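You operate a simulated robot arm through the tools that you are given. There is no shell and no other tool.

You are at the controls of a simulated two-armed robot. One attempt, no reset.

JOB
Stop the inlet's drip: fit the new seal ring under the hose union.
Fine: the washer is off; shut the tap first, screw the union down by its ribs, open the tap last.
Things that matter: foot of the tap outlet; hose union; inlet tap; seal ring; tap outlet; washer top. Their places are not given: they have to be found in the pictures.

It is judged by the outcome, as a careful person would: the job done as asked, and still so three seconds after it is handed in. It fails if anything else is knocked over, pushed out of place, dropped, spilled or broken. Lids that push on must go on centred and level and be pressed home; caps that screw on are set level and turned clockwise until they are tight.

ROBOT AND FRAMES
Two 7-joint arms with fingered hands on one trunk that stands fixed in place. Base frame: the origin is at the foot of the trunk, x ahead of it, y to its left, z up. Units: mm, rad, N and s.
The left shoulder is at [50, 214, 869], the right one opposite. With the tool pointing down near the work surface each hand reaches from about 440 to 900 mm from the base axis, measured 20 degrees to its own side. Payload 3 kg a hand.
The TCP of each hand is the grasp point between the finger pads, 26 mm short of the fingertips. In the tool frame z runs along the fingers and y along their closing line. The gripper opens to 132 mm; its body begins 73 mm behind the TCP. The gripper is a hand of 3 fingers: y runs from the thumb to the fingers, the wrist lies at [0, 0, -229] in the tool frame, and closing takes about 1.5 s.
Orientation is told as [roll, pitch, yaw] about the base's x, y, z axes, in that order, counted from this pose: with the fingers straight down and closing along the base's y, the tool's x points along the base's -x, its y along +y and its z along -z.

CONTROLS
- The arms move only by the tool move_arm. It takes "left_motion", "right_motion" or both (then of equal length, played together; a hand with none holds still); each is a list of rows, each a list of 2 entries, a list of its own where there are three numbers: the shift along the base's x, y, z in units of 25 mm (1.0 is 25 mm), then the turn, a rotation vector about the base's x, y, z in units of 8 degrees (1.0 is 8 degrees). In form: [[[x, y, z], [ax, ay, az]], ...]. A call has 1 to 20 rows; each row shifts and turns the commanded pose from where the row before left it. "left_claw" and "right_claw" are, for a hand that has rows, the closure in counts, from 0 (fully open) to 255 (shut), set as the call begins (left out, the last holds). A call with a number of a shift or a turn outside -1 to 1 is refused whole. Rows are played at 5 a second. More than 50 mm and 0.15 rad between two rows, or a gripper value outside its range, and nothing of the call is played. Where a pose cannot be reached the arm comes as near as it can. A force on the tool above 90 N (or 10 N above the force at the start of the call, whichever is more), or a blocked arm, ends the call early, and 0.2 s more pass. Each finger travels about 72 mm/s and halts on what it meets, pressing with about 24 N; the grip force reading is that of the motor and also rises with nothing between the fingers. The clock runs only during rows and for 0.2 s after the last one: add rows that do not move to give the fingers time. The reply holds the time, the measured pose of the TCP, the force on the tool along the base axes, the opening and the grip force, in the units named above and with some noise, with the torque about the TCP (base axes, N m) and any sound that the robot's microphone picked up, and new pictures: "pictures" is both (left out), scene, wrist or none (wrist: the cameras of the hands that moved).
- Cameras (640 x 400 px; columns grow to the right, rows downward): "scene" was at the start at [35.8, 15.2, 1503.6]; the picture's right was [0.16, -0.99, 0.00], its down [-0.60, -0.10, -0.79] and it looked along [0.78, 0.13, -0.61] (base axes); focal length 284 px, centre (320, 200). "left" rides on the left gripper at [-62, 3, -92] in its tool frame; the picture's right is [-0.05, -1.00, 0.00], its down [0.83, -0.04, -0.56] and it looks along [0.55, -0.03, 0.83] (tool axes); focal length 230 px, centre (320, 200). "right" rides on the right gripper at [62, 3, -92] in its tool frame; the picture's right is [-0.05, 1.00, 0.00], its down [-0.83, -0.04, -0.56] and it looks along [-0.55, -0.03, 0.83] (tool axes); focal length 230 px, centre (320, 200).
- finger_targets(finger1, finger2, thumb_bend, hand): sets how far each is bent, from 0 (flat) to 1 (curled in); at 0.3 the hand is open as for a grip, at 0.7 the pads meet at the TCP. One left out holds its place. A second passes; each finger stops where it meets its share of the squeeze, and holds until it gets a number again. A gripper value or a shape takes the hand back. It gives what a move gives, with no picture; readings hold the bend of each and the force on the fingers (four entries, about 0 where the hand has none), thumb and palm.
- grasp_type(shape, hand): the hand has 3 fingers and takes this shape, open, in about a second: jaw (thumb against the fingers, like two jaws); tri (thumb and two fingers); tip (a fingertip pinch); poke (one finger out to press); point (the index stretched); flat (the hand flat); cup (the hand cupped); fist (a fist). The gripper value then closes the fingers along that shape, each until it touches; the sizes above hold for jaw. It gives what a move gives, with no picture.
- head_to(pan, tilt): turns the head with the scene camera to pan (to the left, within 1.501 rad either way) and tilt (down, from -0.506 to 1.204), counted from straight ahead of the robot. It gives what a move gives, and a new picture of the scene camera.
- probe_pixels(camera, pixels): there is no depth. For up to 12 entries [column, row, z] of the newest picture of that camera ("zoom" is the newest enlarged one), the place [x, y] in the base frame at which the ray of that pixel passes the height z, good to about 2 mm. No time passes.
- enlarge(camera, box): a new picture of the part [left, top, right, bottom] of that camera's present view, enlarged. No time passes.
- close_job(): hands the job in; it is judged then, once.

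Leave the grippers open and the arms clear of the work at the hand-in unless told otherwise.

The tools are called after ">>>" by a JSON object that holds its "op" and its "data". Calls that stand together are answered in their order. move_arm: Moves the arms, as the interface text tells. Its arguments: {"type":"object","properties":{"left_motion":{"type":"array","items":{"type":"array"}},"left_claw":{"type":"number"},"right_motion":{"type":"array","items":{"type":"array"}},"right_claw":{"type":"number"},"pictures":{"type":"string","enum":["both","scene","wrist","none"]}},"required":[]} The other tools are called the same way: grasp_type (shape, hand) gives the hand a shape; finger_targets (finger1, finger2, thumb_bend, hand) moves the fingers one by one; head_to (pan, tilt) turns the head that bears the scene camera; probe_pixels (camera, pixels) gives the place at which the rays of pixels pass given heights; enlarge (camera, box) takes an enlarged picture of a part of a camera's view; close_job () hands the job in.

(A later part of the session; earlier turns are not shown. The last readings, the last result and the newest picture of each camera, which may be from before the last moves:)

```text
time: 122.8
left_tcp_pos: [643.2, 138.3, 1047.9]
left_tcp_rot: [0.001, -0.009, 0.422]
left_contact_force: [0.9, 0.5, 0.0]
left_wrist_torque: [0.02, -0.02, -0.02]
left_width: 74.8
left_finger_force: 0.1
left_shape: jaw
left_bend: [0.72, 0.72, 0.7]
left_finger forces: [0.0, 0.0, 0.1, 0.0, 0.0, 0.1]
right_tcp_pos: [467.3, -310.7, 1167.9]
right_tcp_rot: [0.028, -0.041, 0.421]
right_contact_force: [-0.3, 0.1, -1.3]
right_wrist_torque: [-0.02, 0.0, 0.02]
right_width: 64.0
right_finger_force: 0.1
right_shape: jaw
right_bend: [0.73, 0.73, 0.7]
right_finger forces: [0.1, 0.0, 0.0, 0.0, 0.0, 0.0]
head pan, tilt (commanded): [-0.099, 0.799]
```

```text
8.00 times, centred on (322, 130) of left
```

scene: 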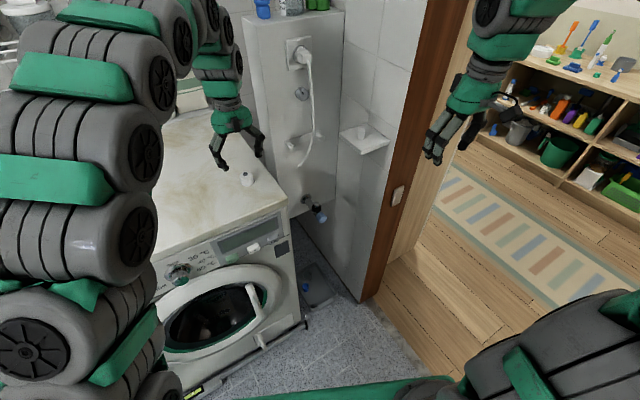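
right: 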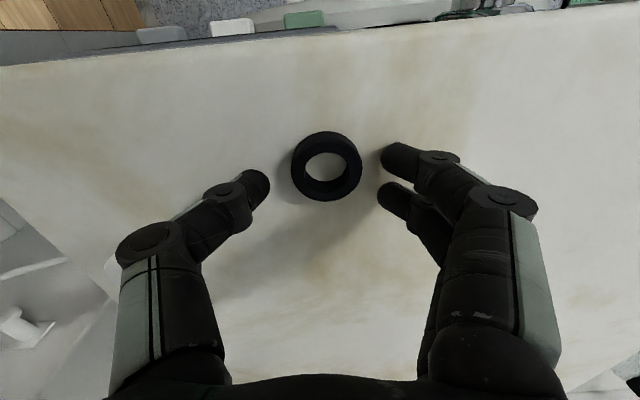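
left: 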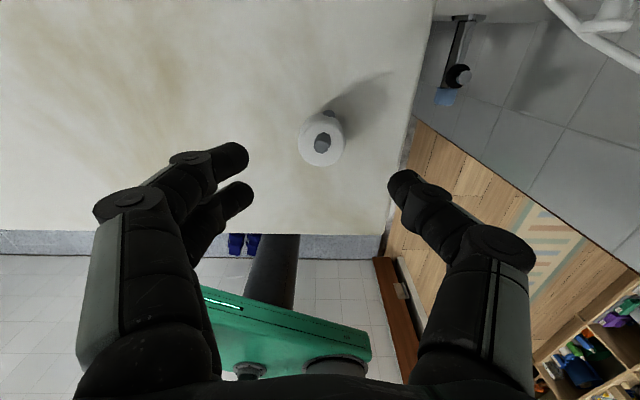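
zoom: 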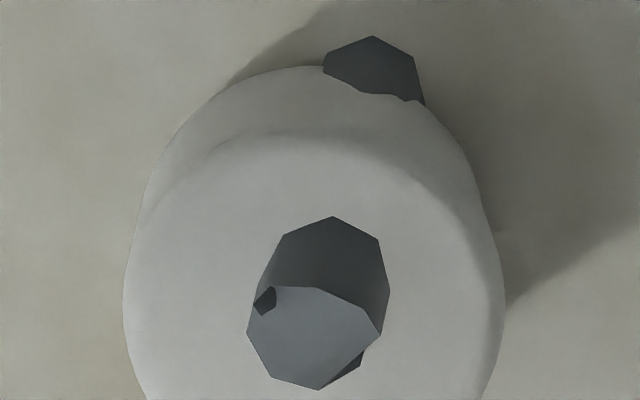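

Union centre ≈ (644.5,137.4). I centre and lower to z≈978.

>>> {"op": "move_arm", "data": {"left_motion": [[[0.05, -0.035, -0.8], [0, 0, 0]], [[0, 0, -0.8], [0, 0, 0]], [[0, 0, -0.7], [0, 0, 0]], [[0, 0, -0.4], [0, 0, 0]]], "pictures": "both"}}

>>> {"op": "enlarge", "data": {"camera": "left", "box": [220, 100, 420, 260]}}

>>> {"op": "enlarge", "data": {"camera": "scene", "box": [200, 130, 280, 210]}}

```text
time: 123.8
left_tcp_pos: [645.0, 136.8, 980.7]
left_tcp_rot: [0.0, -0.011, 0.422]
left_contact_force: [-0.2, -0.4, -0.4]
left_wrist_torque: [0.0, 0.01, 0.02]
left_width: 74.4
left_finger_force: 0.1
left_shape: jaw
left_bend: [0.72, 0.72, 0.7]
left_finger forces: [0.0, 0.0, 0.0, 0.1, 0.0, 0.1]
right_tcp_pos: [468.3, -311.2, 1169.6]
right_tcp_rot: [0.03, -0.042, 0.42]
right_contact_force: [0.4, 1.0, 0.1]
right_wrist_torque: [-0.02, 0.02, -0.02]
right_width: 64.0
right_finger_force: 0.0
right_shape: jaw
right_bend: [0.73, 0.73, 0.7]
right_finger forces: [0.0, 0.1, 0.1, 0.0, 0.0, 0.0]
head pan, tilt (commanded): [-0.099, 0.799]
```

scene: 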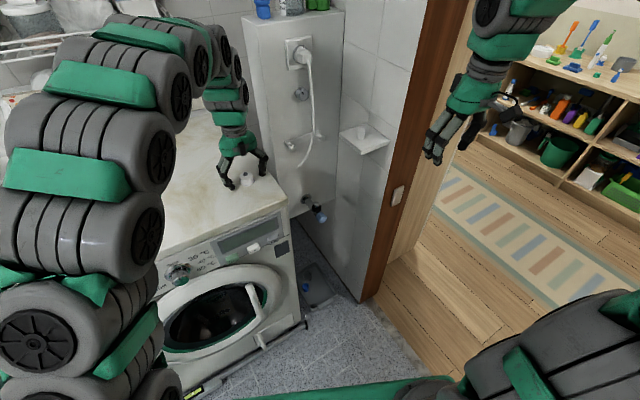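
left: 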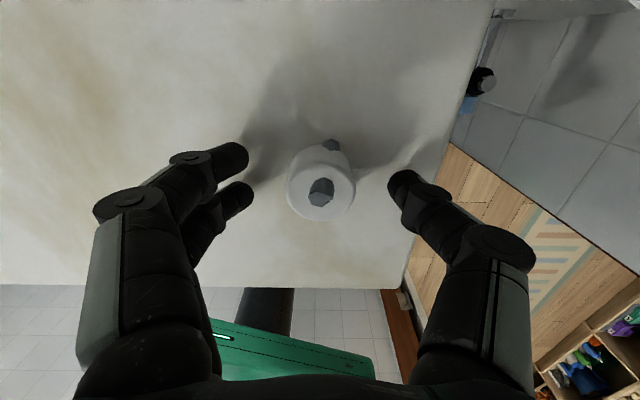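

```text
2.50 times, centred on (320, 180) of left
```

zoom: 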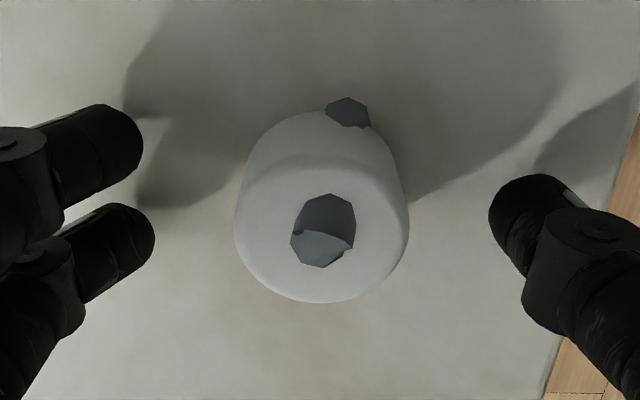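

```text
5.00 times, centred on (240, 170) of scene
```

zoom: 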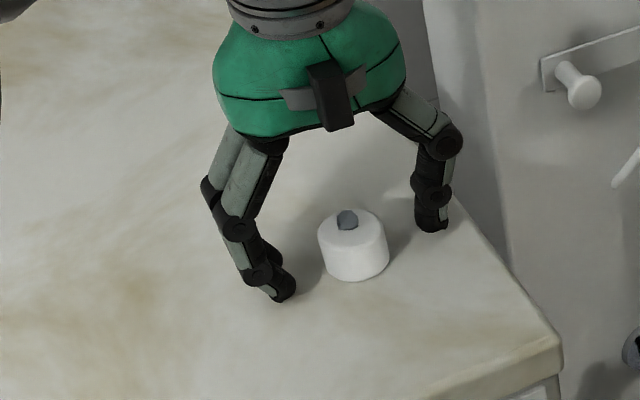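

I lower 2 mm more and close on the union.

>>> {"op": "move_arm", "data": {"left_motion": [[[0, 0, -0.08], [0, 0, 0]]], "pictures": "none"}}

>>> {"op": "move_arm", "data": {"left_motion": [[[0, 0, 0], [0, 0, 0]], [[0, 0, 0], [0, 0, 0]], [[0, 0, 0], [0, 0, 0]], [[0, 0, 0], [0, 0, 0]], [[0, 0, 0], [0, 0, 0]]], "left_claw": 255, "pictures": "wrist"}}

>>> {"op": "enlarge", "data": {"camera": "left", "box": [270, 120, 370, 230]}}

```text
time: 124.2
left_tcp_pos: [644.3, 136.0, 979.4]
left_tcp_rot: [-0.002, -0.009, 0.423]
left_contact_force: [-0.5, -0.4, 0.3]
left_wrist_torque: [0.01, 0.0, 0.0]
left_width: 74.4
left_finger_force: 0.0
left_shape: jaw
left_bend: [0.72, 0.72, 0.7]
left_finger forces: [0.0, 0.0, 0.1, 0.0, 0.1, 0.0]
right_tcp_pos: [467.5, -310.3, 1168.8]
right_tcp_rot: [0.027, -0.041, 0.421]
right_contact_force: [0.2, -1.0, 0.0]
right_wrist_torque: [-0.02, 0.0, 0.0]
right_width: 64.1
right_finger_force: 0.0
right_shape: jaw
right_bend: [0.73, 0.73, 0.7]
right_finger forces: [0.1, 0.0, 0.0, 0.1, 0.0, 0.0]
head pan, tilt (commanded): [-0.099, 0.799]
```

```text
time: 125.4
left_tcp_pos: [643.9, 137.8, 979.7]
left_tcp_rot: [-0.001, -0.009, 0.424]
left_contact_force: [-0.2, 0.4, -0.4]
left_wrist_torque: [0.01, 0.0, -0.01]
left_width: 25.9
left_finger_force: 24.3
left_shape: jaw
left_bend: [0.73, 0.73, 0.7]
left_finger forces: [11.2, 10.4, 0.0, 0.0, 21.4, 0.0]
right_tcp_pos: [467.6, -311.4, 1169.4]
right_tcp_rot: [0.027, -0.042, 0.42]
right_contact_force: [0.1, 0.3, -0.6]
right_wrist_torque: [-0.01, 0.01, 0.0]
right_width: 63.9
right_finger_force: 0.1
right_shape: jaw
right_bend: [0.73, 0.73, 0.7]
right_finger forces: [0.1, 0.0, 0.0, 0.0, 0.0, 0.1]
head pan, tilt (commanded): [-0.099, 0.799]
```

left: 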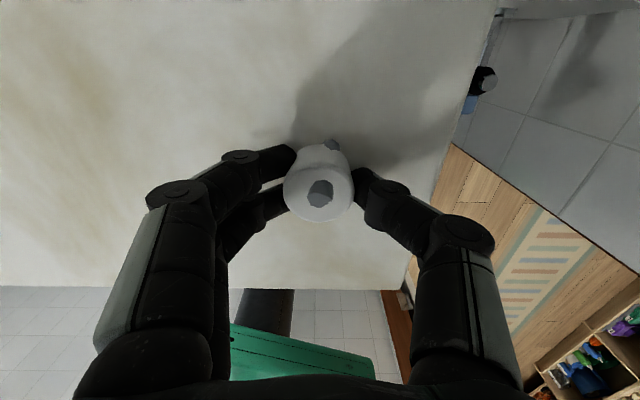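

```text
3.64 times, centred on (320, 175) of left
```

zoom: 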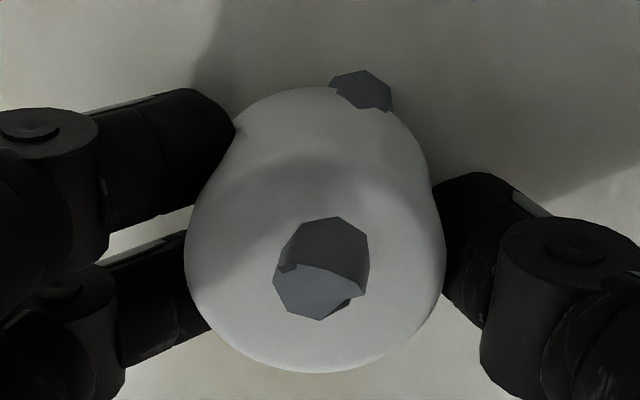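

Gripped evenly. I lift the union and carry it back to the spot in front of the tap.

>>> {"op": "move_arm", "data": {"left_motion": [[[0, 0, 0.3], [0, 0, 0]], [[0, 0, 0.8], [0, 0, 0]], [[0, 0, 1], [0, 0, 0]], [[0, 0, 0.4], [0, 0, 0]], [[0.06, -0.985, 0], [0, 0, 0]], [[0.06, -0.985, 0], [0, 0, 0]], [[0.06, -0.985, 0], [0, 0, 0]], [[0.06, -0.985, 0], [0, 0, 0]], [[0.06, -0.985, 0], [0, 0, 0]], [[0.06, -0.985, 0], [0, 0, 0]], [[0.06, -0.985, 0], [0, 0, 0]], [[0.06, -0.985, 0], [0, 0, 0]]], "pictures": "both"}}

```text
time: 128.0
left_tcp_pos: [655.6, -60.1, 1041.8]
left_tcp_rot: [-0.002, -0.009, 0.425]
left_contact_force: [0.3, 0.1, -0.2]
left_wrist_torque: [-0.03, -0.01, 0.01]
left_width: 25.7
left_finger_force: 23.9
left_shape: jaw
left_bend: [0.73, 0.73, 0.7]
left_finger forces: [11.9, 11.3, 0.1, 0.0, 21.4, 0.1]
right_tcp_pos: [467.9, -310.9, 1168.3]
right_tcp_rot: [0.027, -0.043, 0.42]
right_contact_force: [0.3, 0.2, -0.7]
right_wrist_torque: [-0.01, -0.01, 0.01]
right_width: 64.1
right_finger_force: 0.1
right_shape: jaw
right_bend: [0.73, 0.73, 0.7]
right_finger forces: [0.1, 0.0, 0.1, 0.0, 0.0, 0.0]
head pan, tilt (commanded): [-0.099, 0.799]
```

scene: 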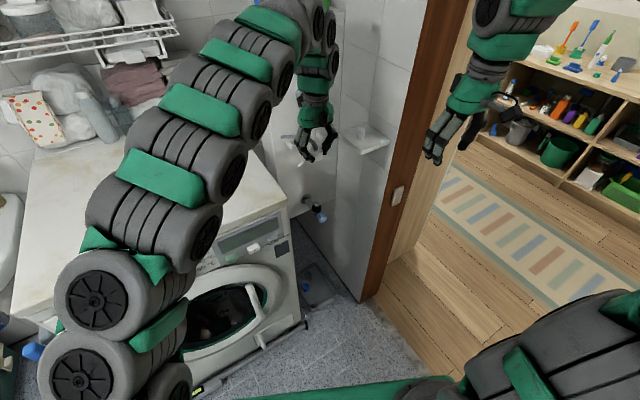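
left: 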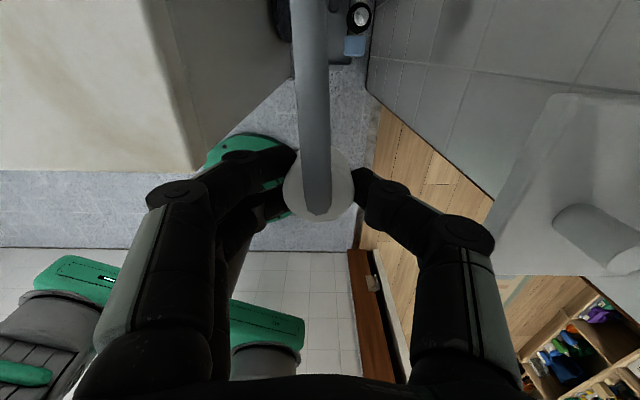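

I lower in front of the tap, turning the hand to yaw ≈ 60° on the way so there is a long clockwise stroke.

>>> {"op": "move_arm", "data": {"left_motion": [[[0, 0, -1], [0, 0, 0]], [[0, 0, -1], [0, 0, 0]], [[0, 0, -1], [0, 0, 0]], [[0, 0, -1], [0, 0, 0]], [[0, 0, -1], [0, 0, 0]], [[0, 0, -1], [0, 0, 0]], [[0, 0, -1], [0, 0, 0]], [[0, 0, -1], [0, 0, 1]], [[0, 0, -1], [0, 0, 1]], [[0, 0, -1], [0, 0, 1]], [[0, 0, -1], [0, 0, 1]], [[0, 0, -0.2], [0, 0, 0.5]]], "pictures": "both"}}

```text
time: 130.6
left_tcp_pos: [658.8, -57.6, 762.3]
left_tcp_rot: [0.002, -0.008, 1.052]
left_contact_force: [-0.6, 0.7, -1.3]
left_wrist_torque: [-0.01, 0.02, 0.03]
left_width: 25.6
left_finger_force: 24.1
left_shape: jaw
left_bend: [0.73, 0.73, 0.7]
left_finger forces: [12.5, 11.9, 0.0, 0.0, 21.4, 0.1]
right_tcp_pos: [467.7, -309.9, 1168.4]
right_tcp_rot: [0.028, -0.043, 0.421]
right_contact_force: [-0.2, -0.5, 0.2]
right_wrist_torque: [0.02, -0.02, 0.02]
right_width: 64.2
right_finger_force: 0.1
right_shape: jaw
right_bend: [0.73, 0.73, 0.7]
right_finger forces: [0.1, 0.1, 0.0, 0.0, 0.0, 0.0]
head pan, tilt (commanded): [-0.099, 0.799]
```

scene: 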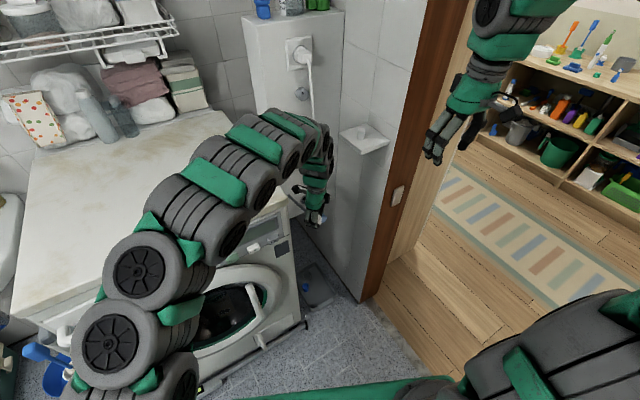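
left: 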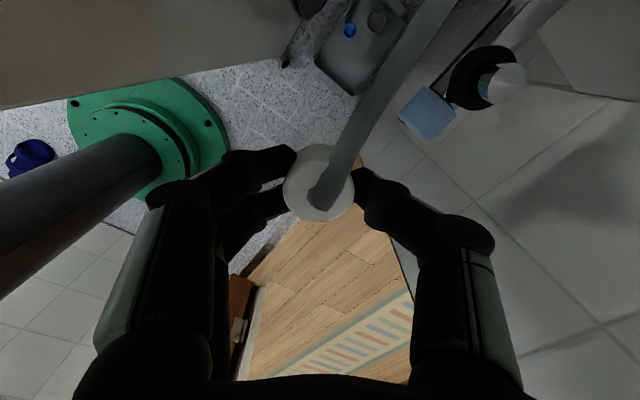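

The outlet with its ring shows at (505,82). I measure it once more for the final approach.

>>> {"op": "enlarge", "data": {"camera": "left", "box": [430, 30, 550, 130]}}

>>> {"op": "probe_pixels", "data": {"camera": "left", "pixels": [[507, 83, 704], [507, 83, 700]]}}

```text
4.00 times, centred on (490, 80) of left
```

zoom: 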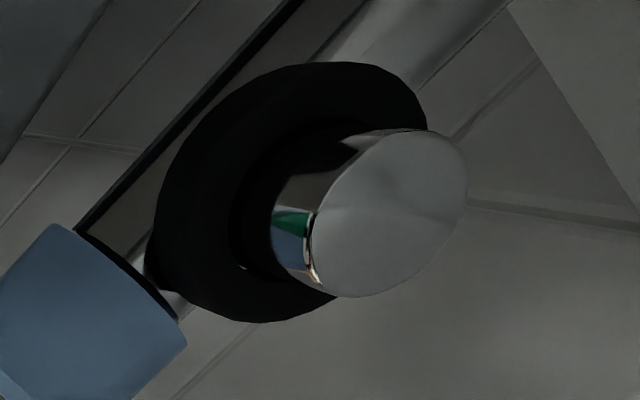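

```text
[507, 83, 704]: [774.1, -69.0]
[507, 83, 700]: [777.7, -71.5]
```

Outlet axis confirmed at about (774,-69). I advance so that the union is over it.

>>> {"op": "move_arm", "data": {"left_motion": [[[0.9, -0.097, 0], [0, 0, 0]], [[0.9, -0.097, 0], [0, 0, 0]], [[0.9, -0.097, 0], [0, 0, 0]], [[0.9, -0.097, 0], [0, 0, 0]], [[0.9, -0.097, 0], [0, 0, 0]], [[0.1, -0.01, -0.2], [0, 0, 0]], [[0, 0, -0.2], [0, 0, 0]]], "pictures": "both"}}

>>> {"op": "enlarge", "data": {"camera": "left", "box": [250, 90, 400, 240]}}

>>> {"op": "enlarge", "data": {"camera": "scene", "box": [298, 180, 338, 220]}}

```text
time: 132.2
left_tcp_pos: [658.2, -59.3, 757.3]
left_tcp_rot: [0.0, -0.009, 1.051]
left_contact_force: [0.2, 0.1, -0.6]
left_wrist_torque: [-0.03, 0.0, -0.03]
left_width: 25.8
left_finger_force: 24.4
left_shape: jaw
left_bend: [0.73, 0.73, 0.7]
left_finger forces: [12.5, 11.9, 0.0, 0.0, 21.4, 0.0]
left hand out of reach, approached as far as the arm can: row 1, 2, 3, 4, 5, 6
right_tcp_pos: [468.2, -310.6, 1169.1]
right_tcp_rot: [0.028, -0.042, 0.419]
right_contact_force: [-1.2, 0.6, 0.3]
right_wrist_torque: [0.02, 0.02, 0.0]
right_width: 64.1
right_finger_force: 0.1
right_shape: jaw
right_bend: [0.73, 0.73, 0.7]
right_finger forces: [0.0, 0.0, 0.0, 0.0, 0.0, 0.1]
head pan, tilt (commanded): [-0.099, 0.799]
```

scene: 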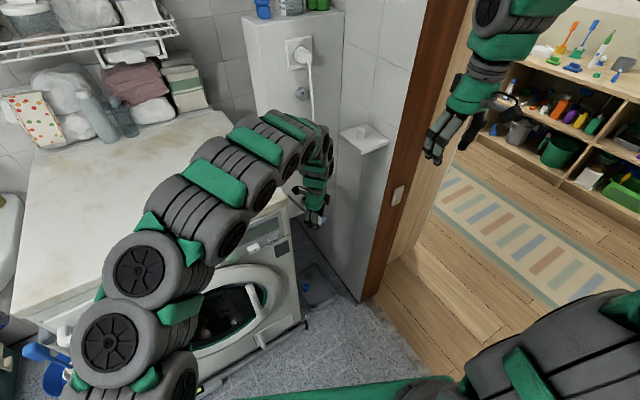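
left: 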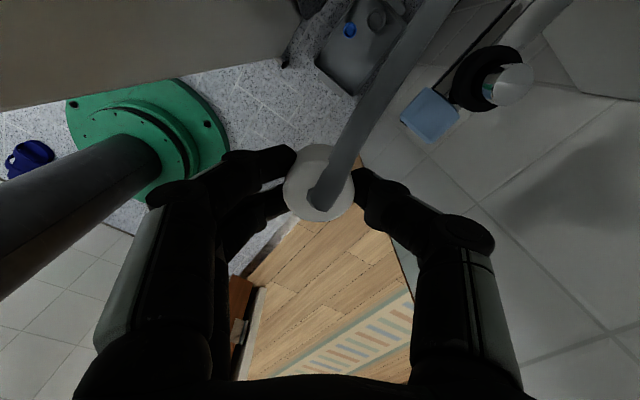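

```text
2.67 times, centred on (325, 165) of left
```

zoom: 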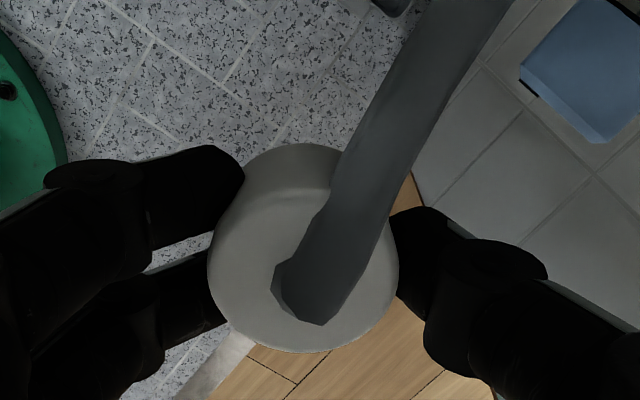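

```text
10.00 times, centred on (318, 200) of scene
```

zoom: 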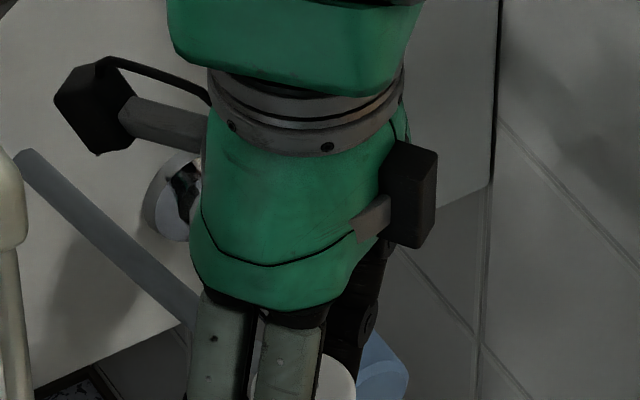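

With yaw 60° the arm can't extend from here. I turn the yaw back to 24°, go forward, and turn again over the outlet.

>>> {"op": "move_arm", "data": {"left_motion": [[[0, 0, 0], [0, 0, -1]], [[0, 0, 0], [0, 0, -1]], [[0, 0, 0], [0, 0, -1]], [[0, 0, 0], [0, 0, -1]], [[0, 0, 0], [0, 0, -0.5]], [[0.9, -0.08, 0], [0, 0, 0]], [[0.9, -0.08, 0], [0, 0, 0]], [[0.9, -0.08, 0], [0, 0, 0]], [[0.9, -0.08, 0], [0, 0, 0]]], "pictures": "both"}}

```text
time: 134.2
left_tcp_pos: [748.9, -67.5, 756.8]
left_tcp_rot: [-0.002, -0.009, 0.423]
left_contact_force: [-0.2, 0.9, 0.8]
left_wrist_torque: [-0.02, 0.01, -0.01]
left_width: 25.6
left_finger_force: 23.9
left_shape: jaw
left_bend: [0.73, 0.73, 0.7]
left_finger forces: [12.7, 12.2, 0.0, 0.0, 21.3, 0.0]
right_tcp_pos: [467.5, -311.0, 1168.5]
right_tcp_rot: [0.028, -0.041, 0.422]
right_contact_force: [0.2, -0.3, -0.3]
right_wrist_torque: [0.02, 0.02, 0.0]
right_width: 64.1
right_finger_force: 0.0
right_shape: jaw
right_bend: [0.73, 0.73, 0.7]
right_finger forces: [0.0, 0.1, 0.0, 0.0, 0.0, 0.0]
head pan, tilt (commanded): [-0.099, 0.799]
```

scene: 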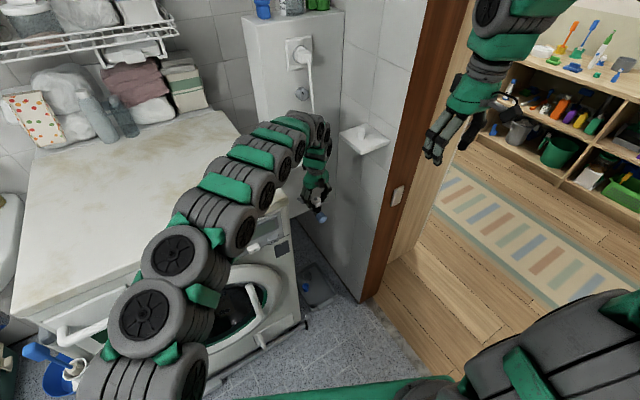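
left: 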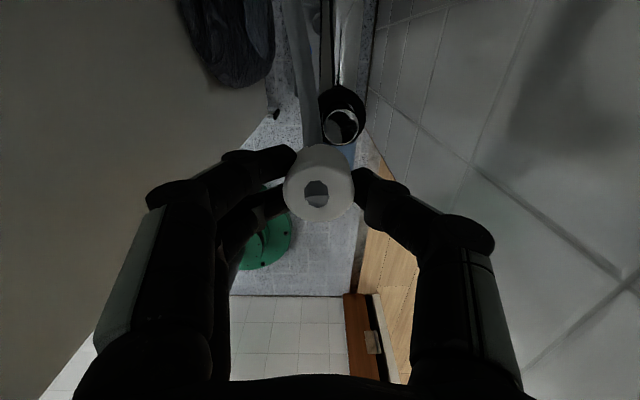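

I move over the outlet and turn to yaw ≈ 64°, still 20 mm above its rim.

>>> {"op": "move_arm", "data": {"left_motion": [[[0.488, -0.048, 0], [0, 0, 0]], [[0.488, -0.048, 0], [0, 0, 0]], [[0, 0, 0], [0, 0, 1]], [[0, 0, 0], [0, 0, 1]], [[0, 0, 0], [0, 0, 1]], [[0, 0, 0], [0, 0, 1]], [[0, 0, 0], [0, 0, 1]]], "pictures": "both"}}

>>> {"op": "enlarge", "data": {"camera": "left", "box": [250, 90, 400, 240]}}

>>> {"op": "enlarge", "data": {"camera": "scene", "box": [298, 180, 338, 220]}}

```text
time: 135.8
left_tcp_pos: [773.0, -69.4, 757.4]
left_tcp_rot: [0.0, -0.008, 1.123]
left_contact_force: [-0.6, 0.8, -0.1]
left_wrist_torque: [0.0, 0.01, -0.02]
left_width: 25.4
left_finger_force: 23.9
left_shape: jaw
left_bend: [0.73, 0.73, 0.7]
left_finger forces: [12.6, 12.2, 0.1, 0.0, 21.3, 0.0]
right_tcp_pos: [468.9, -311.3, 1169.7]
right_tcp_rot: [0.028, -0.042, 0.423]
right_contact_force: [0.9, -0.4, 0.3]
right_wrist_torque: [0.0, -0.02, 0.01]
right_width: 64.1
right_finger_force: 0.1
right_shape: jaw
right_bend: [0.73, 0.73, 0.7]
right_finger forces: [0.0, 0.0, 0.0, 0.0, 0.0, 0.0]
head pan, tilt (commanded): [-0.099, 0.799]
```

scene: 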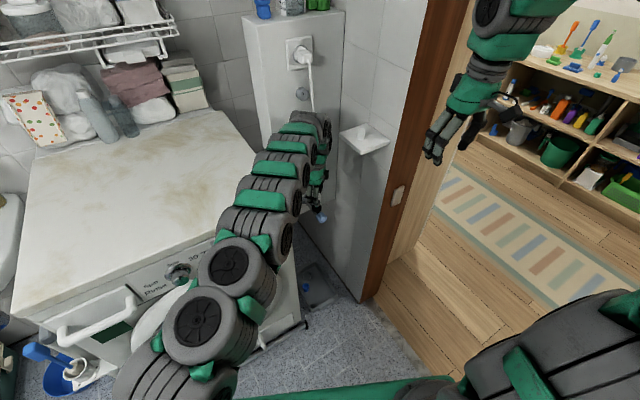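
left: 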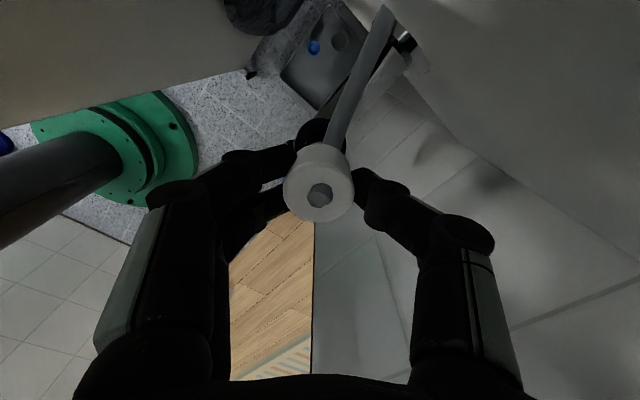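

```text
2.67 times, centred on (325, 165) of left
```

zoom: 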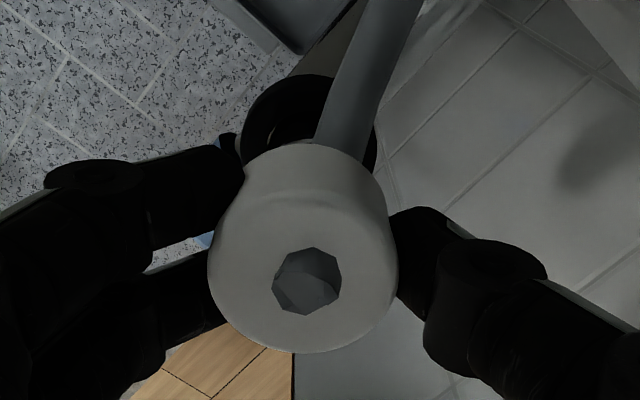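

```text
10.00 times, centred on (318, 200) of scene
```

zoom: 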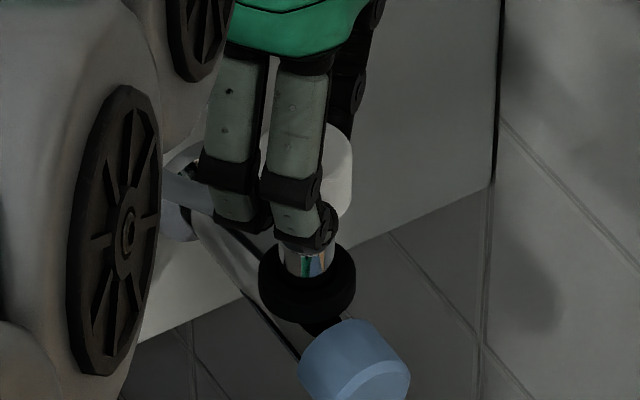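

By the hand's geometry the union sits about (-2.0,+1.4) mm off the TCP in the tool frame, so I set the TCP to (774.3,-71.2) to bring the union's axis over the outlet, and lower to just above the rim.

>>> {"op": "move_arm", "data": {"left_motion": [[[0.052, -0.074, 0], [0, 0, 0]], [[0, 0, -0.3], [0, 0, 0]], [[0, 0, -0.3], [0, 0, 0]], [[0, 0, -0.2], [0, 0, 0]], [[0, 0, -0.1], [0, 0, 0]]], "pictures": "both"}}

>>> {"op": "enlarge", "data": {"camera": "scene", "box": [303, 190, 333, 220]}}

>>> {"op": "enlarge", "data": {"camera": "left", "box": [250, 90, 400, 240]}}

```text
time: 137.0
left_tcp_pos: [773.2, -70.5, 733.7]
left_tcp_rot: [0.0, -0.01, 1.123]
left_contact_force: [-1.1, 7.7, 0.2]
left_wrist_torque: [0.2, 0.1, 0.03]
left_width: 25.6
left_finger_force: 23.8
left_shape: jaw
left_bend: [0.73, 0.73, 0.7]
left_finger forces: [16.3, 13.1, 0.0, 0.0, 20.9, 0.0]
right_tcp_pos: [468.2, -311.3, 1169.2]
right_tcp_rot: [0.028, -0.042, 0.422]
right_contact_force: [-0.7, -0.6, 0.1]
right_wrist_torque: [0.03, -0.01, -0.02]
right_width: 64.1
right_finger_force: 0.1
right_shape: jaw
right_bend: [0.73, 0.73, 0.7]
right_finger forces: [0.1, 0.1, 0.1, 0.0, 0.0, 0.0]
head pan, tilt (commanded): [-0.099, 0.799]
```

scene: 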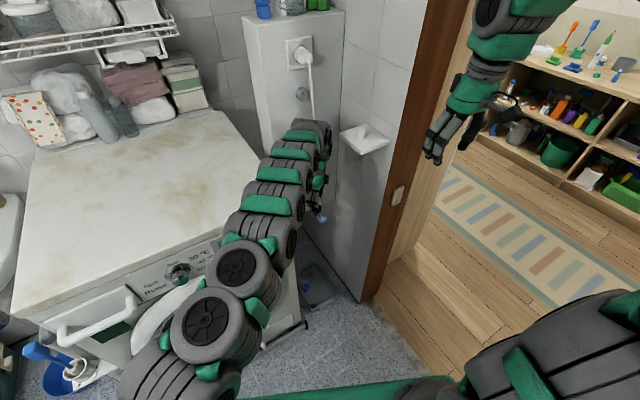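
left: 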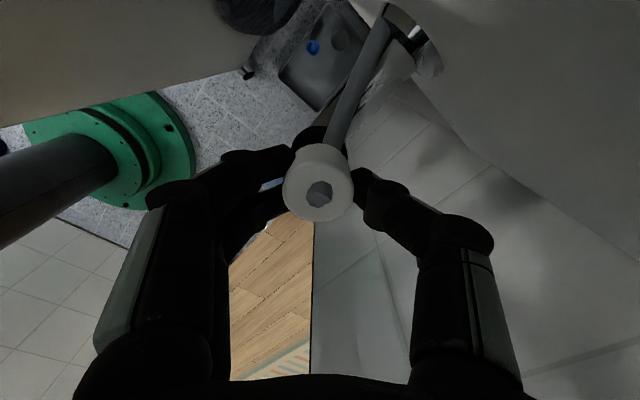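

```text
13.33 times, centred on (318, 205) of scene
```

zoom: 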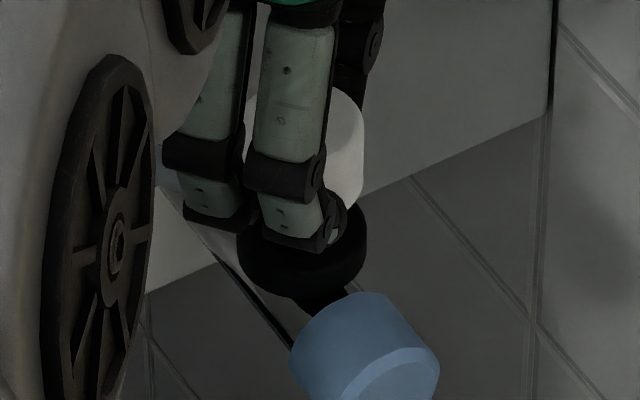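

```text
2.67 times, centred on (325, 165) of left
```

zoom: 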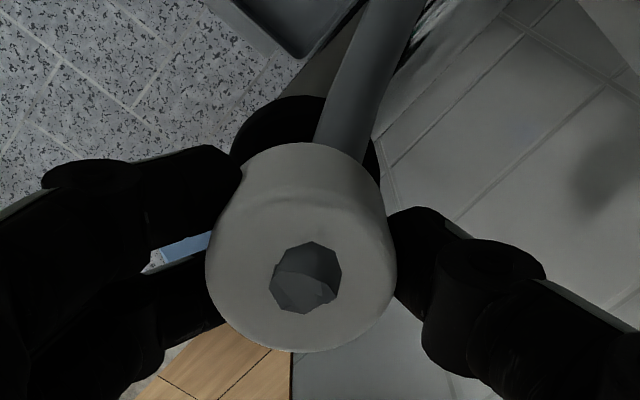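

The union has begun to slide over the outlet; a +7.7 N push in y tells me to shift +0.6 mm in y. Then 4 mm lower.

>>> {"op": "move_arm", "data": {"left_motion": [[[0, 0.025, 0], [0, 0, 0]], [[0, 0, -0.08], [0, 0, 0]], [[0, 0, -0.08], [0, 0, 0]]], "pictures": "none"}}

```text
time: 137.8
left_tcp_pos: [775.1, -70.7, 732.1]
left_tcp_rot: [-0.004, -0.009, 1.121]
left_contact_force: [-4.4, 10.6, 19.0]
left_wrist_torque: [0.26, 0.24, -0.06]
left_width: 26.6
left_finger_force: 24.1
left_shape: jaw
left_bend: [0.73, 0.73, 0.71]
left_finger forces: [18.5, 15.4, 0.0, 0.0, 22.3, 0.1]
right_tcp_pos: [468.4, -309.8, 1169.0]
right_tcp_rot: [0.027, -0.042, 0.421]
right_contact_force: [-0.4, -0.2, -0.6]
right_wrist_torque: [0.01, -0.01, -0.01]
right_width: 64.2
right_finger_force: 0.1
right_shape: jaw
right_bend: [0.73, 0.73, 0.7]
right_finger forces: [0.1, 0.0, 0.0, 0.1, 0.1, 0.0]
head pan, tilt (commanded): [-0.099, 0.799]
```

19 N up at z=732: it stands on the thread's start or the rim. I ease sideways (-0.4,+0.8 mm) and start turning clockwise 16° while keeping gentle pressure.

>>> {"op": "move_arm", "data": {"left_motion": [[[-0.015, 0.032, 0], [0, 0, 0]], [[0, 0, 0], [0, 0, 0]]], "pictures": "none"}}

>>> {"op": "move_arm", "data": {"left_motion": [[[-0.01, 0, 0], [0, 0, -1]], [[-0.01, 0, 0], [0, 0, -1]]], "pictures": "wrist"}}

```text
time: 138.4
left_tcp_pos: [773.6, -70.5, 731.1]
left_tcp_rot: [-0.002, -0.008, 1.121]
left_contact_force: [0.7, 8.7, 21.5]
left_wrist_torque: [0.25, 0.08, 0.0]
left_width: 27.3
left_finger_force: 24.3
left_shape: jaw
left_bend: [0.73, 0.73, 0.71]
left_finger forces: [18.1, 14.6, 0.0, 0.0, 26.1, 0.1]
right_tcp_pos: [468.3, -310.4, 1169.4]
right_tcp_rot: [0.028, -0.043, 0.421]
right_contact_force: [-0.7, -1.3, 0.2]
right_wrist_torque: [0.0, -0.01, 0.03]
right_width: 64.3
right_finger_force: 0.2
right_shape: jaw
right_bend: [0.73, 0.73, 0.7]
right_finger forces: [0.1, 0.1, 0.1, 0.0, 0.0, 0.0]
head pan, tilt (commanded): [-0.099, 0.799]
```

```text
time: 139.0
left_tcp_pos: [772.1, -68.8, 730.5]
left_tcp_rot: [0.0, -0.01, 0.839]
left_contact_force: [10.3, 5.0, 15.1]
left_wrist_torque: [0.11, -0.19, -0.02]
left_width: 27.3
left_finger_force: 23.6
left_shape: jaw
left_bend: [0.74, 0.74, 0.71]
left_finger forces: [15.8, 11.5, 0.0, 0.0, 27.8, 0.1]
right_tcp_pos: [468.5, -310.9, 1168.1]
right_tcp_rot: [0.028, -0.041, 0.422]
right_contact_force: [-1.1, -0.1, -0.8]
right_wrist_torque: [-0.04, -0.01, 0.04]
right_width: 64.2
right_finger_force: 0.1
right_shape: jaw
right_bend: [0.73, 0.73, 0.7]
right_finger forces: [0.0, 0.0, 0.1, 0.0, 0.1, 0.0]
head pan, tilt (commanded): [-0.099, 0.799]
```

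left: 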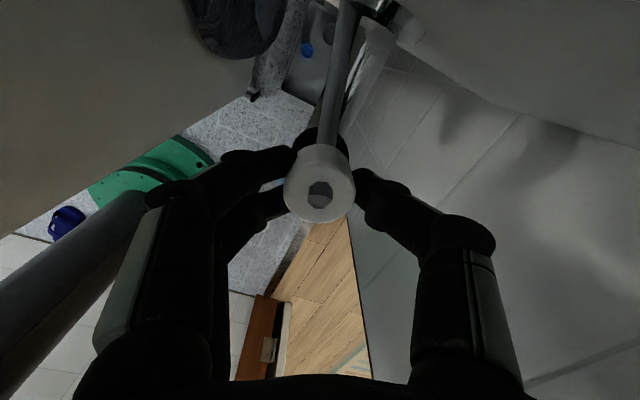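

The upward force fell while turning, so the thread seems to be catching. I correct +0.8 mm in x and turn on 40° clockwise with 0.45 mm of descent per 8°.

>>> {"op": "move_arm", "data": {"left_motion": [[[0.03, 0, 0], [0, 0, 0]], [[-0.012, 0.006, -0.018], [0, 0, -1]], [[-0.012, 0.006, -0.018], [0, 0, -1]], [[-0.012, 0.006, -0.018], [0, 0, -1]], [[-0.012, 0.006, -0.018], [0, 0, -1]], [[-0.012, 0.006, -0.018], [0, 0, -1]]], "pictures": "wrist"}}

>>> {"op": "enlarge", "data": {"camera": "left", "box": [250, 90, 400, 240]}}

>>> {"op": "enlarge", "data": {"camera": "scene", "box": [303, 190, 333, 220]}}

```text
time: 140.4
left_tcp_pos: [773.3, -70.1, 729.0]
left_tcp_rot: [0.0, -0.007, 0.141]
left_contact_force: [1.5, 5.2, 8.1]
left_wrist_torque: [0.18, -0.03, 0.01]
left_width: 27.0
left_finger_force: 23.8
left_shape: jaw
left_bend: [0.73, 0.73, 0.71]
left_finger forces: [16.4, 15.5, 0.1, 0.1, 22.2, 0.1]
right_tcp_pos: [467.3, -311.9, 1168.0]
right_tcp_rot: [0.029, -0.043, 0.421]
right_contact_force: [0.9, 0.1, 0.5]
right_wrist_torque: [0.04, -0.01, 0.03]
right_width: 64.0
right_finger_force: 0.0
right_shape: jaw
right_bend: [0.73, 0.73, 0.7]
right_finger forces: [0.0, 0.1, 0.0, 0.1, 0.1, 0.0]
head pan, tilt (commanded): [-0.099, 0.799]
```

left: 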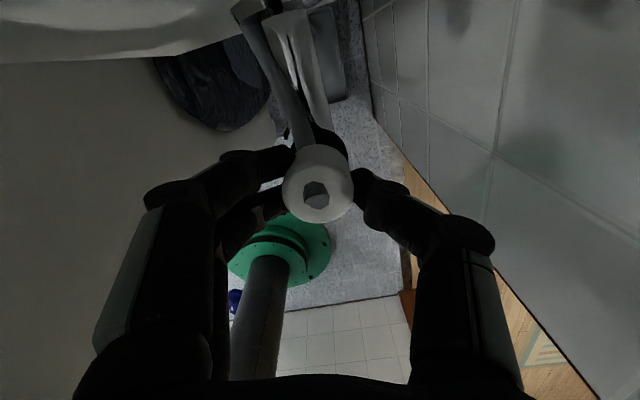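

```text
2.67 times, centred on (325, 165) of left
```

zoom: 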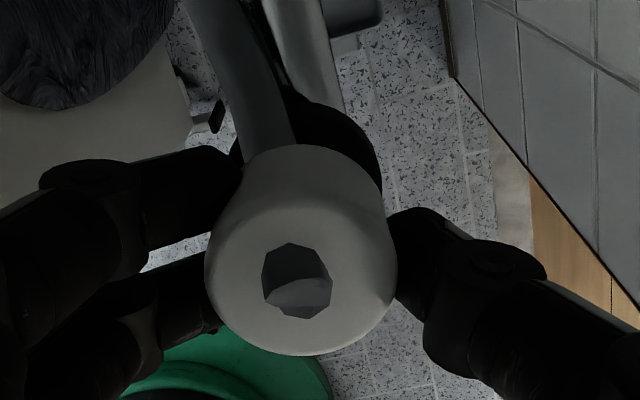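

```text
13.33 times, centred on (318, 205) of scene
```

zoom: 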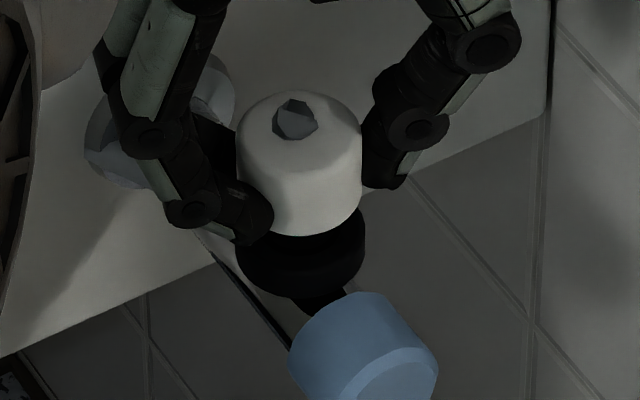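

It descends level along the thread (force only 8 N up). I turn on 32° clockwise with the same descent and sideways compensation.

>>> {"op": "move_arm", "data": {"left_motion": [[[-0.006, 0.02, -0.018], [0, 0, -1]], [[-0.006, 0.014, -0.018], [0, 0, -1]], [[-0.006, 0.012, -0.018], [0, 0, -1]], [[-0.006, 0.012, -0.018], [0, 0, -1]]], "pictures": "none"}}

>>> {"op": "move_arm", "data": {"left_motion": [[[0, 0.013, -0.018], [0, 0, -1]], [[0, 0.013, -0.018], [0, 0, -1]], [[0, 0.013, -0.018], [0, 0, -1]], [[0, 0.013, -0.018], [0, 0, -1]]], "pictures": "wrist"}}

>>> {"op": "enlarge", "data": {"camera": "scene", "box": [303, 190, 333, 220]}}

```text
time: 141.4
left_tcp_pos: [771.3, -68.8, 727.0]
left_tcp_rot: [0.0, -0.008, -0.418]
left_contact_force: [5.1, 0.8, 1.2]
left_wrist_torque: [0.09, -0.15, -0.02]
left_width: 26.6
left_finger_force: 24.0
left_shape: jaw
left_bend: [0.73, 0.73, 0.71]
left_finger forces: [15.4, 13.8, 0.1, 0.0, 22.1, 0.0]
right_tcp_pos: [468.4, -310.1, 1168.6]
right_tcp_rot: [0.029, -0.042, 0.42]
right_contact_force: [-1.2, -0.2, -1.1]
right_wrist_torque: [0.02, 0.02, 0.02]
right_width: 64.1
right_finger_force: 0.0
right_shape: jaw
right_bend: [0.73, 0.73, 0.7]
right_finger forces: [0.0, 0.1, 0.0, 0.0, 0.0, 0.0]
head pan, tilt (commanded): [-0.099, 0.799]
```

```text
time: 142.4
left_tcp_pos: [770.7, -68.5, 724.5]
left_tcp_rot: [-0.001, -0.01, -0.974]
left_contact_force: [7.4, -5.1, 3.1]
left_wrist_torque: [-0.06, -0.19, 0.01]
left_width: 26.7
left_finger_force: 24.1
left_shape: jaw
left_bend: [0.73, 0.73, 0.71]
left_finger forces: [16.6, 13.2, 0.1, 0.1, 22.0, 0.0]
right_tcp_pos: [467.9, -312.0, 1168.8]
right_tcp_rot: [0.027, -0.042, 0.421]
right_contact_force: [0.8, -0.2, 0.1]
right_wrist_torque: [0.0, 0.02, 0.02]
right_width: 63.9
right_finger_force: 0.0
right_shape: jaw
right_bend: [0.73, 0.73, 0.7]
right_finger forces: [0.0, 0.0, 0.1, 0.0, 0.0, 0.1]
head pan, tilt (commanded): [-0.099, 0.799]
```

left: 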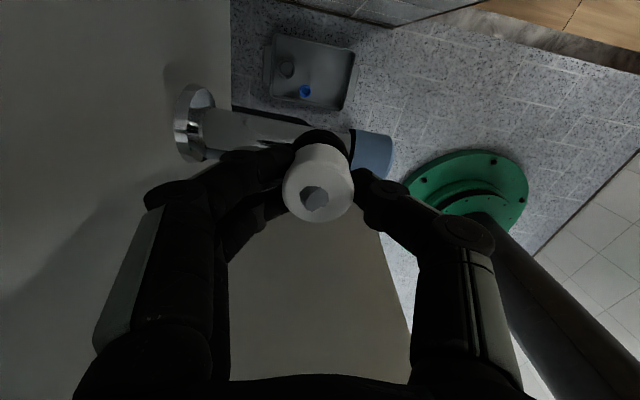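

```text
13.33 times, centred on (318, 205) of scene
```

zoom: 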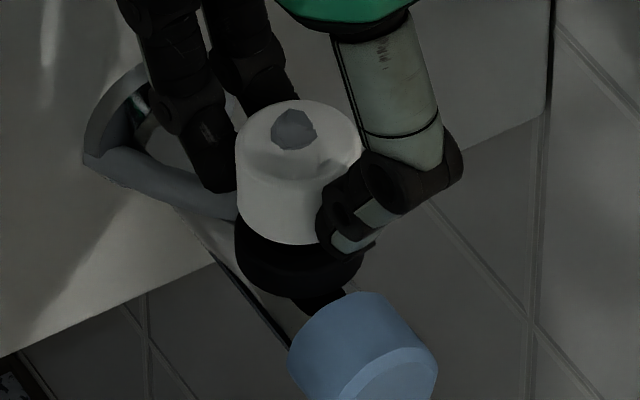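

Going well: z=724.5, yaw -56°. Two more rows to -72°, then I open and wind the hand back for another stroke.

>>> {"op": "move_arm", "data": {"left_motion": [[[0.02, 0, -0.018], [0, 0, -1]], [[0.005, 0.01, -0.018], [0, 0, -1]]], "pictures": "none"}}

>>> {"op": "move_arm", "data": {"left_motion": [[[0, 0, 0], [0, 0, 0]], [[0, 0, 0], [0, 0, 0]], [[0, 0, 0], [0, 0, 0]], [[0, 0, 0], [0, 0, 0]]], "left_claw": 100, "pictures": "wrist"}}

>>> {"op": "enlarge", "data": {"camera": "scene", "box": [303, 190, 333, 220]}}

>>> {"op": "enlarge", "data": {"camera": "left", "box": [250, 90, 400, 240]}}

```text
time: 143.0
left_tcp_pos: [771.7, -68.0, 724.9]
left_tcp_rot: [0.002, -0.009, -1.256]
left_contact_force: [7.2, -7.3, 2.2]
left_wrist_torque: [-0.13, -0.2, -0.02]
left_width: 26.8
left_finger_force: 23.2
left_shape: jaw
left_bend: [0.73, 0.73, 0.71]
left_finger forces: [17.2, 13.1, 0.0, 0.1, 22.1, 0.0]
right_tcp_pos: [467.8, -312.0, 1167.1]
right_tcp_rot: [0.028, -0.04, 0.42]
right_contact_force: [0.2, 0.1, -0.9]
right_wrist_torque: [-0.01, -0.01, 0.02]
right_width: 64.2
right_finger_force: 0.1
right_shape: jaw
right_bend: [0.73, 0.73, 0.7]
right_finger forces: [0.1, 0.0, 0.0, 0.0, 0.0, 0.1]
head pan, tilt (commanded): [-0.099, 0.799]
```

```text
time: 144.0
left_tcp_pos: [772.1, -67.1, 725.0]
left_tcp_rot: [0.0, -0.007, -1.253]
left_contact_force: [-0.6, 0.2, 0.4]
left_wrist_torque: [-0.02, 0.02, -0.02]
left_width: 79.9
left_finger_force: 0.1
left_shape: jaw
left_bend: [0.71, 0.71, 0.71]
left_finger forces: [0.0, 0.0, 0.0, 0.1, 0.0, 0.1]
right_tcp_pos: [466.3, -310.5, 1169.0]
right_tcp_rot: [0.029, -0.043, 0.421]
right_contact_force: [-0.3, -0.5, 0.2]
right_wrist_torque: [0.02, 0.0, 0.02]
right_width: 64.2
right_finger_force: 0.1
right_shape: jaw
right_bend: [0.73, 0.73, 0.7]
right_finger forces: [0.0, 0.0, 0.0, 0.0, 0.0, 0.0]
head pan, tilt (commanded): [-0.099, 0.799]
```

left: 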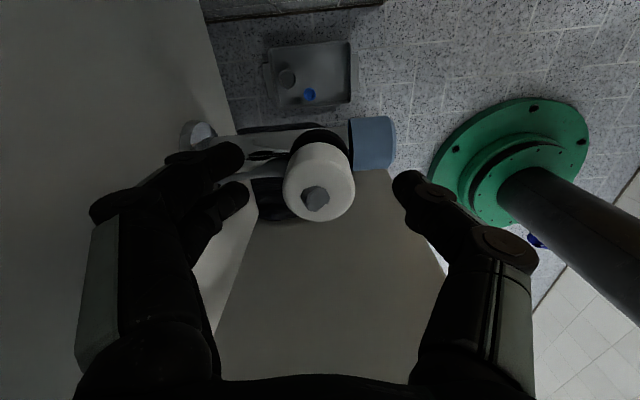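

```text
13.33 times, centred on (318, 205) of scene
```

zoom: 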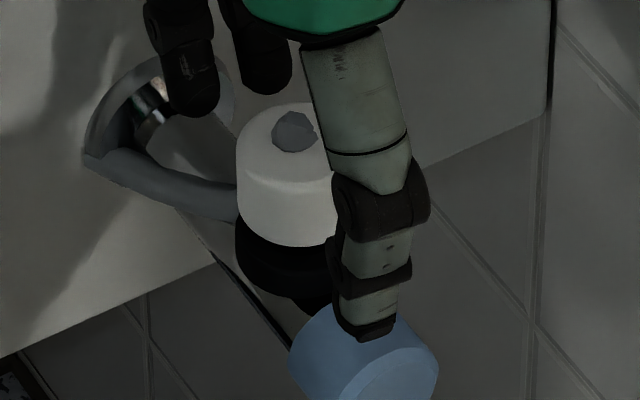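

```text
2.67 times, centred on (325, 165) of left
```

zoom: 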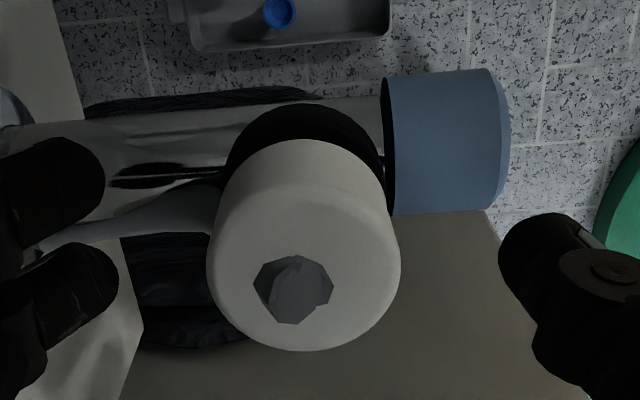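

The union stands level on the thread. I centre the TCP on the axis and wind the open hand back by 136°.

>>> {"op": "move_arm", "data": {"left_motion": [[[0.07, -0.068, 0], [0, 0, 0]], [[0, 0, 0], [0, 0, 1]], [[0, 0, 0], [0, 0, 1]], [[0, 0, 0], [0, 0, 1]], [[0, 0, 0], [0, 0, 1]], [[0, 0, 0], [0, 0, 1]], [[0, 0, 0], [0, 0, 1]], [[0, 0, 0], [0, 0, 1]], [[0, 0, 0], [0, 0, 1]], [[0, 0, 0], [0, 0, 1]], [[0, 0, 0], [0, 0, 1]], [[0, 0, 0], [0, 0, 1]], [[0, 0, 0], [0, 0, 1]], [[0, 0, 0], [0, 0, 1]], [[0, 0, 0], [0, 0, 1]], [[0, 0, 0], [0, 0, 1]], [[0, 0, 0], [0, 0, 1]], [[0, 0, 0], [0, 0, 1]]], "pictures": "wrist"}}

>>> {"op": "enlarge", "data": {"camera": "left", "box": [250, 90, 400, 240]}}

```text
time: 147.8
left_tcp_pos: [774.0, -68.5, 723.9]
left_tcp_rot: [-0.001, -0.009, 1.122]
left_contact_force: [0.0, -0.4, 0.0]
left_wrist_torque: [-0.01, 0.02, 0.01]
left_width: 79.8
left_finger_force: 0.1
left_shape: jaw
left_bend: [0.71, 0.71, 0.71]
left_finger forces: [0.1, 0.0, 0.0, 0.0, 0.0, 0.1]
right_tcp_pos: [468.5, -311.0, 1168.4]
right_tcp_rot: [0.026, -0.041, 0.421]
right_contact_force: [0.0, -0.2, -0.6]
right_wrist_torque: [-0.01, -0.01, 0.0]
right_width: 64.0
right_finger_force: 0.1
right_shape: jaw
right_bend: [0.73, 0.73, 0.7]
right_finger forces: [0.1, 0.1, 0.1, 0.0, 0.0, 0.1]
head pan, tilt (commanded): [-0.099, 0.799]
```

left: 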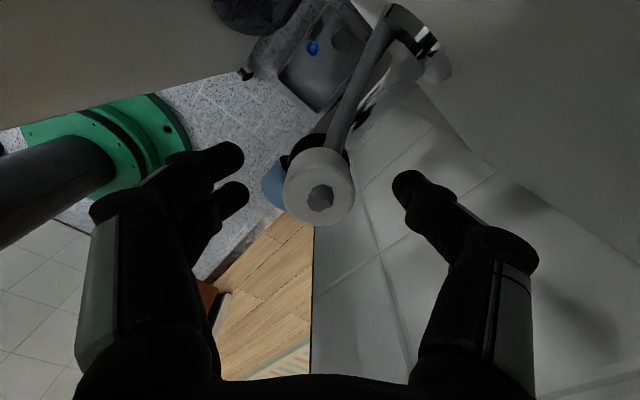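

```text
2.67 times, centred on (325, 165) of left
```

zoom: 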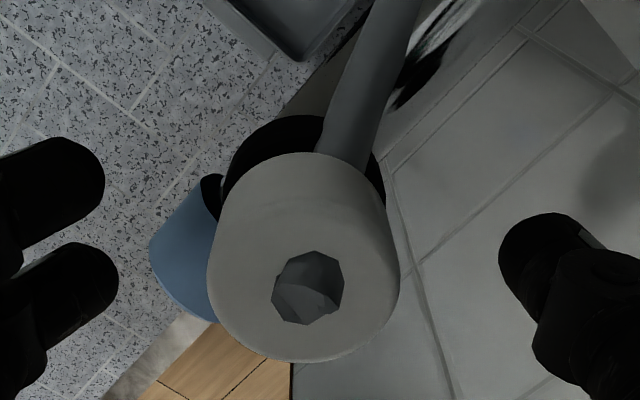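

Centred at yaw 64°. I lower 3 mm and grip again, then turn 40° clockwise with descent.

>>> {"op": "move_arm", "data": {"left_motion": [[[0, 0, -0.12], [0, 0, 0]], [[0, 0, 0], [0, 0, 0]], [[0, 0, 0], [0, 0, 0]], [[0, 0, 0], [0, 0, 0]], [[0, 0, 0], [0, 0, 0]], [[0, 0, 0], [0, 0, 0]]], "left_claw": 255, "pictures": "none"}}

>>> {"op": "move_arm", "data": {"left_motion": [[[0, 0, -0.018], [0, 0, -1]], [[0, 0, -0.018], [0, 0, -1]], [[0, 0, -0.018], [0, 0, -1]], [[0, 0, -0.018], [0, 0, -1]], [[0, 0, -0.018], [0, 0, -1]]], "pictures": "wrist"}}

>>> {"op": "enlarge", "data": {"camera": "scene", "box": [303, 190, 333, 220]}}

```text
time: 149.2
left_tcp_pos: [773.7, -68.5, 719.6]
left_tcp_rot: [0.0, -0.007, 1.12]
left_contact_force: [0.9, 0.2, -4.0]
left_wrist_torque: [0.03, -0.04, 0.01]
left_width: 26.7
left_finger_force: 23.8
left_shape: jaw
left_bend: [0.73, 0.73, 0.7]
left_finger forces: [10.9, 10.9, 0.0, 0.0, 21.0, 0.0]
right_tcp_pos: [468.8, -310.3, 1168.2]
right_tcp_rot: [0.03, -0.042, 0.42]
right_contact_force: [-0.6, 0.7, -0.3]
right_wrist_torque: [-0.03, 0.04, -0.01]
right_width: 64.0
right_finger_force: 0.0
right_shape: jaw
right_bend: [0.73, 0.73, 0.7]
right_finger forces: [0.1, 0.0, 0.0, 0.0, 0.0, 0.0]
head pan, tilt (commanded): [-0.099, 0.799]
```

```text
time: 150.4
left_tcp_pos: [773.0, -66.8, 719.1]
left_tcp_rot: [0.001, -0.007, 0.421]
left_contact_force: [5.7, -3.0, -6.7]
left_wrist_torque: [-0.02, -0.15, 0.0]
left_width: 26.0
left_finger_force: 23.8
left_shape: jaw
left_bend: [0.73, 0.73, 0.7]
left_finger forces: [11.0, 10.0, 0.1, 0.0, 24.5, 0.1]
right_tcp_pos: [468.3, -311.0, 1168.0]
right_tcp_rot: [0.027, -0.042, 0.421]
right_contact_force: [0.1, -0.7, 0.0]
right_wrist_torque: [0.0, -0.02, -0.02]
right_width: 64.2
right_finger_force: 0.1
right_shape: jaw
right_bend: [0.73, 0.73, 0.7]
right_finger forces: [0.0, 0.1, 0.1, 0.0, 0.1, 0.0]
head pan, tilt (commanded): [-0.099, 0.799]
```

left: 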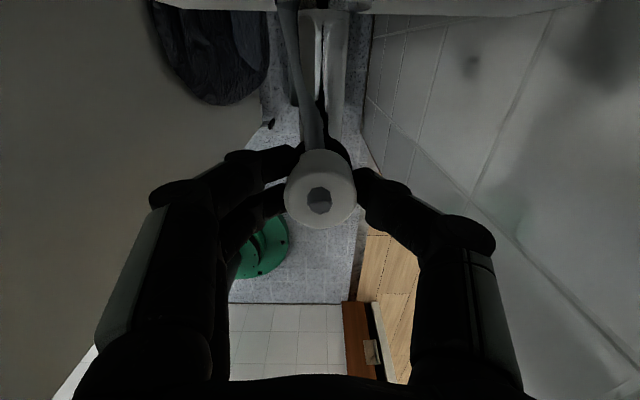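

```text
13.33 times, centred on (318, 205) of scene
```

zoom: 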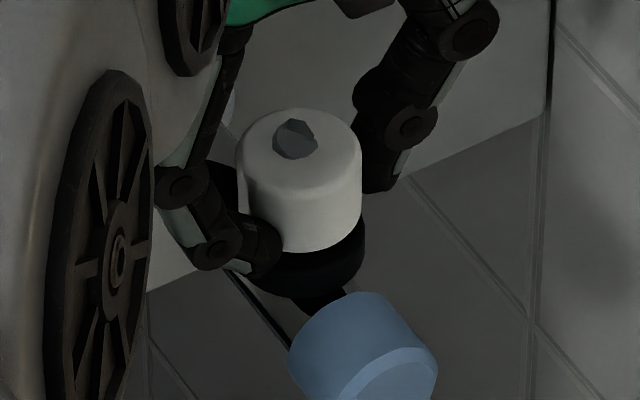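

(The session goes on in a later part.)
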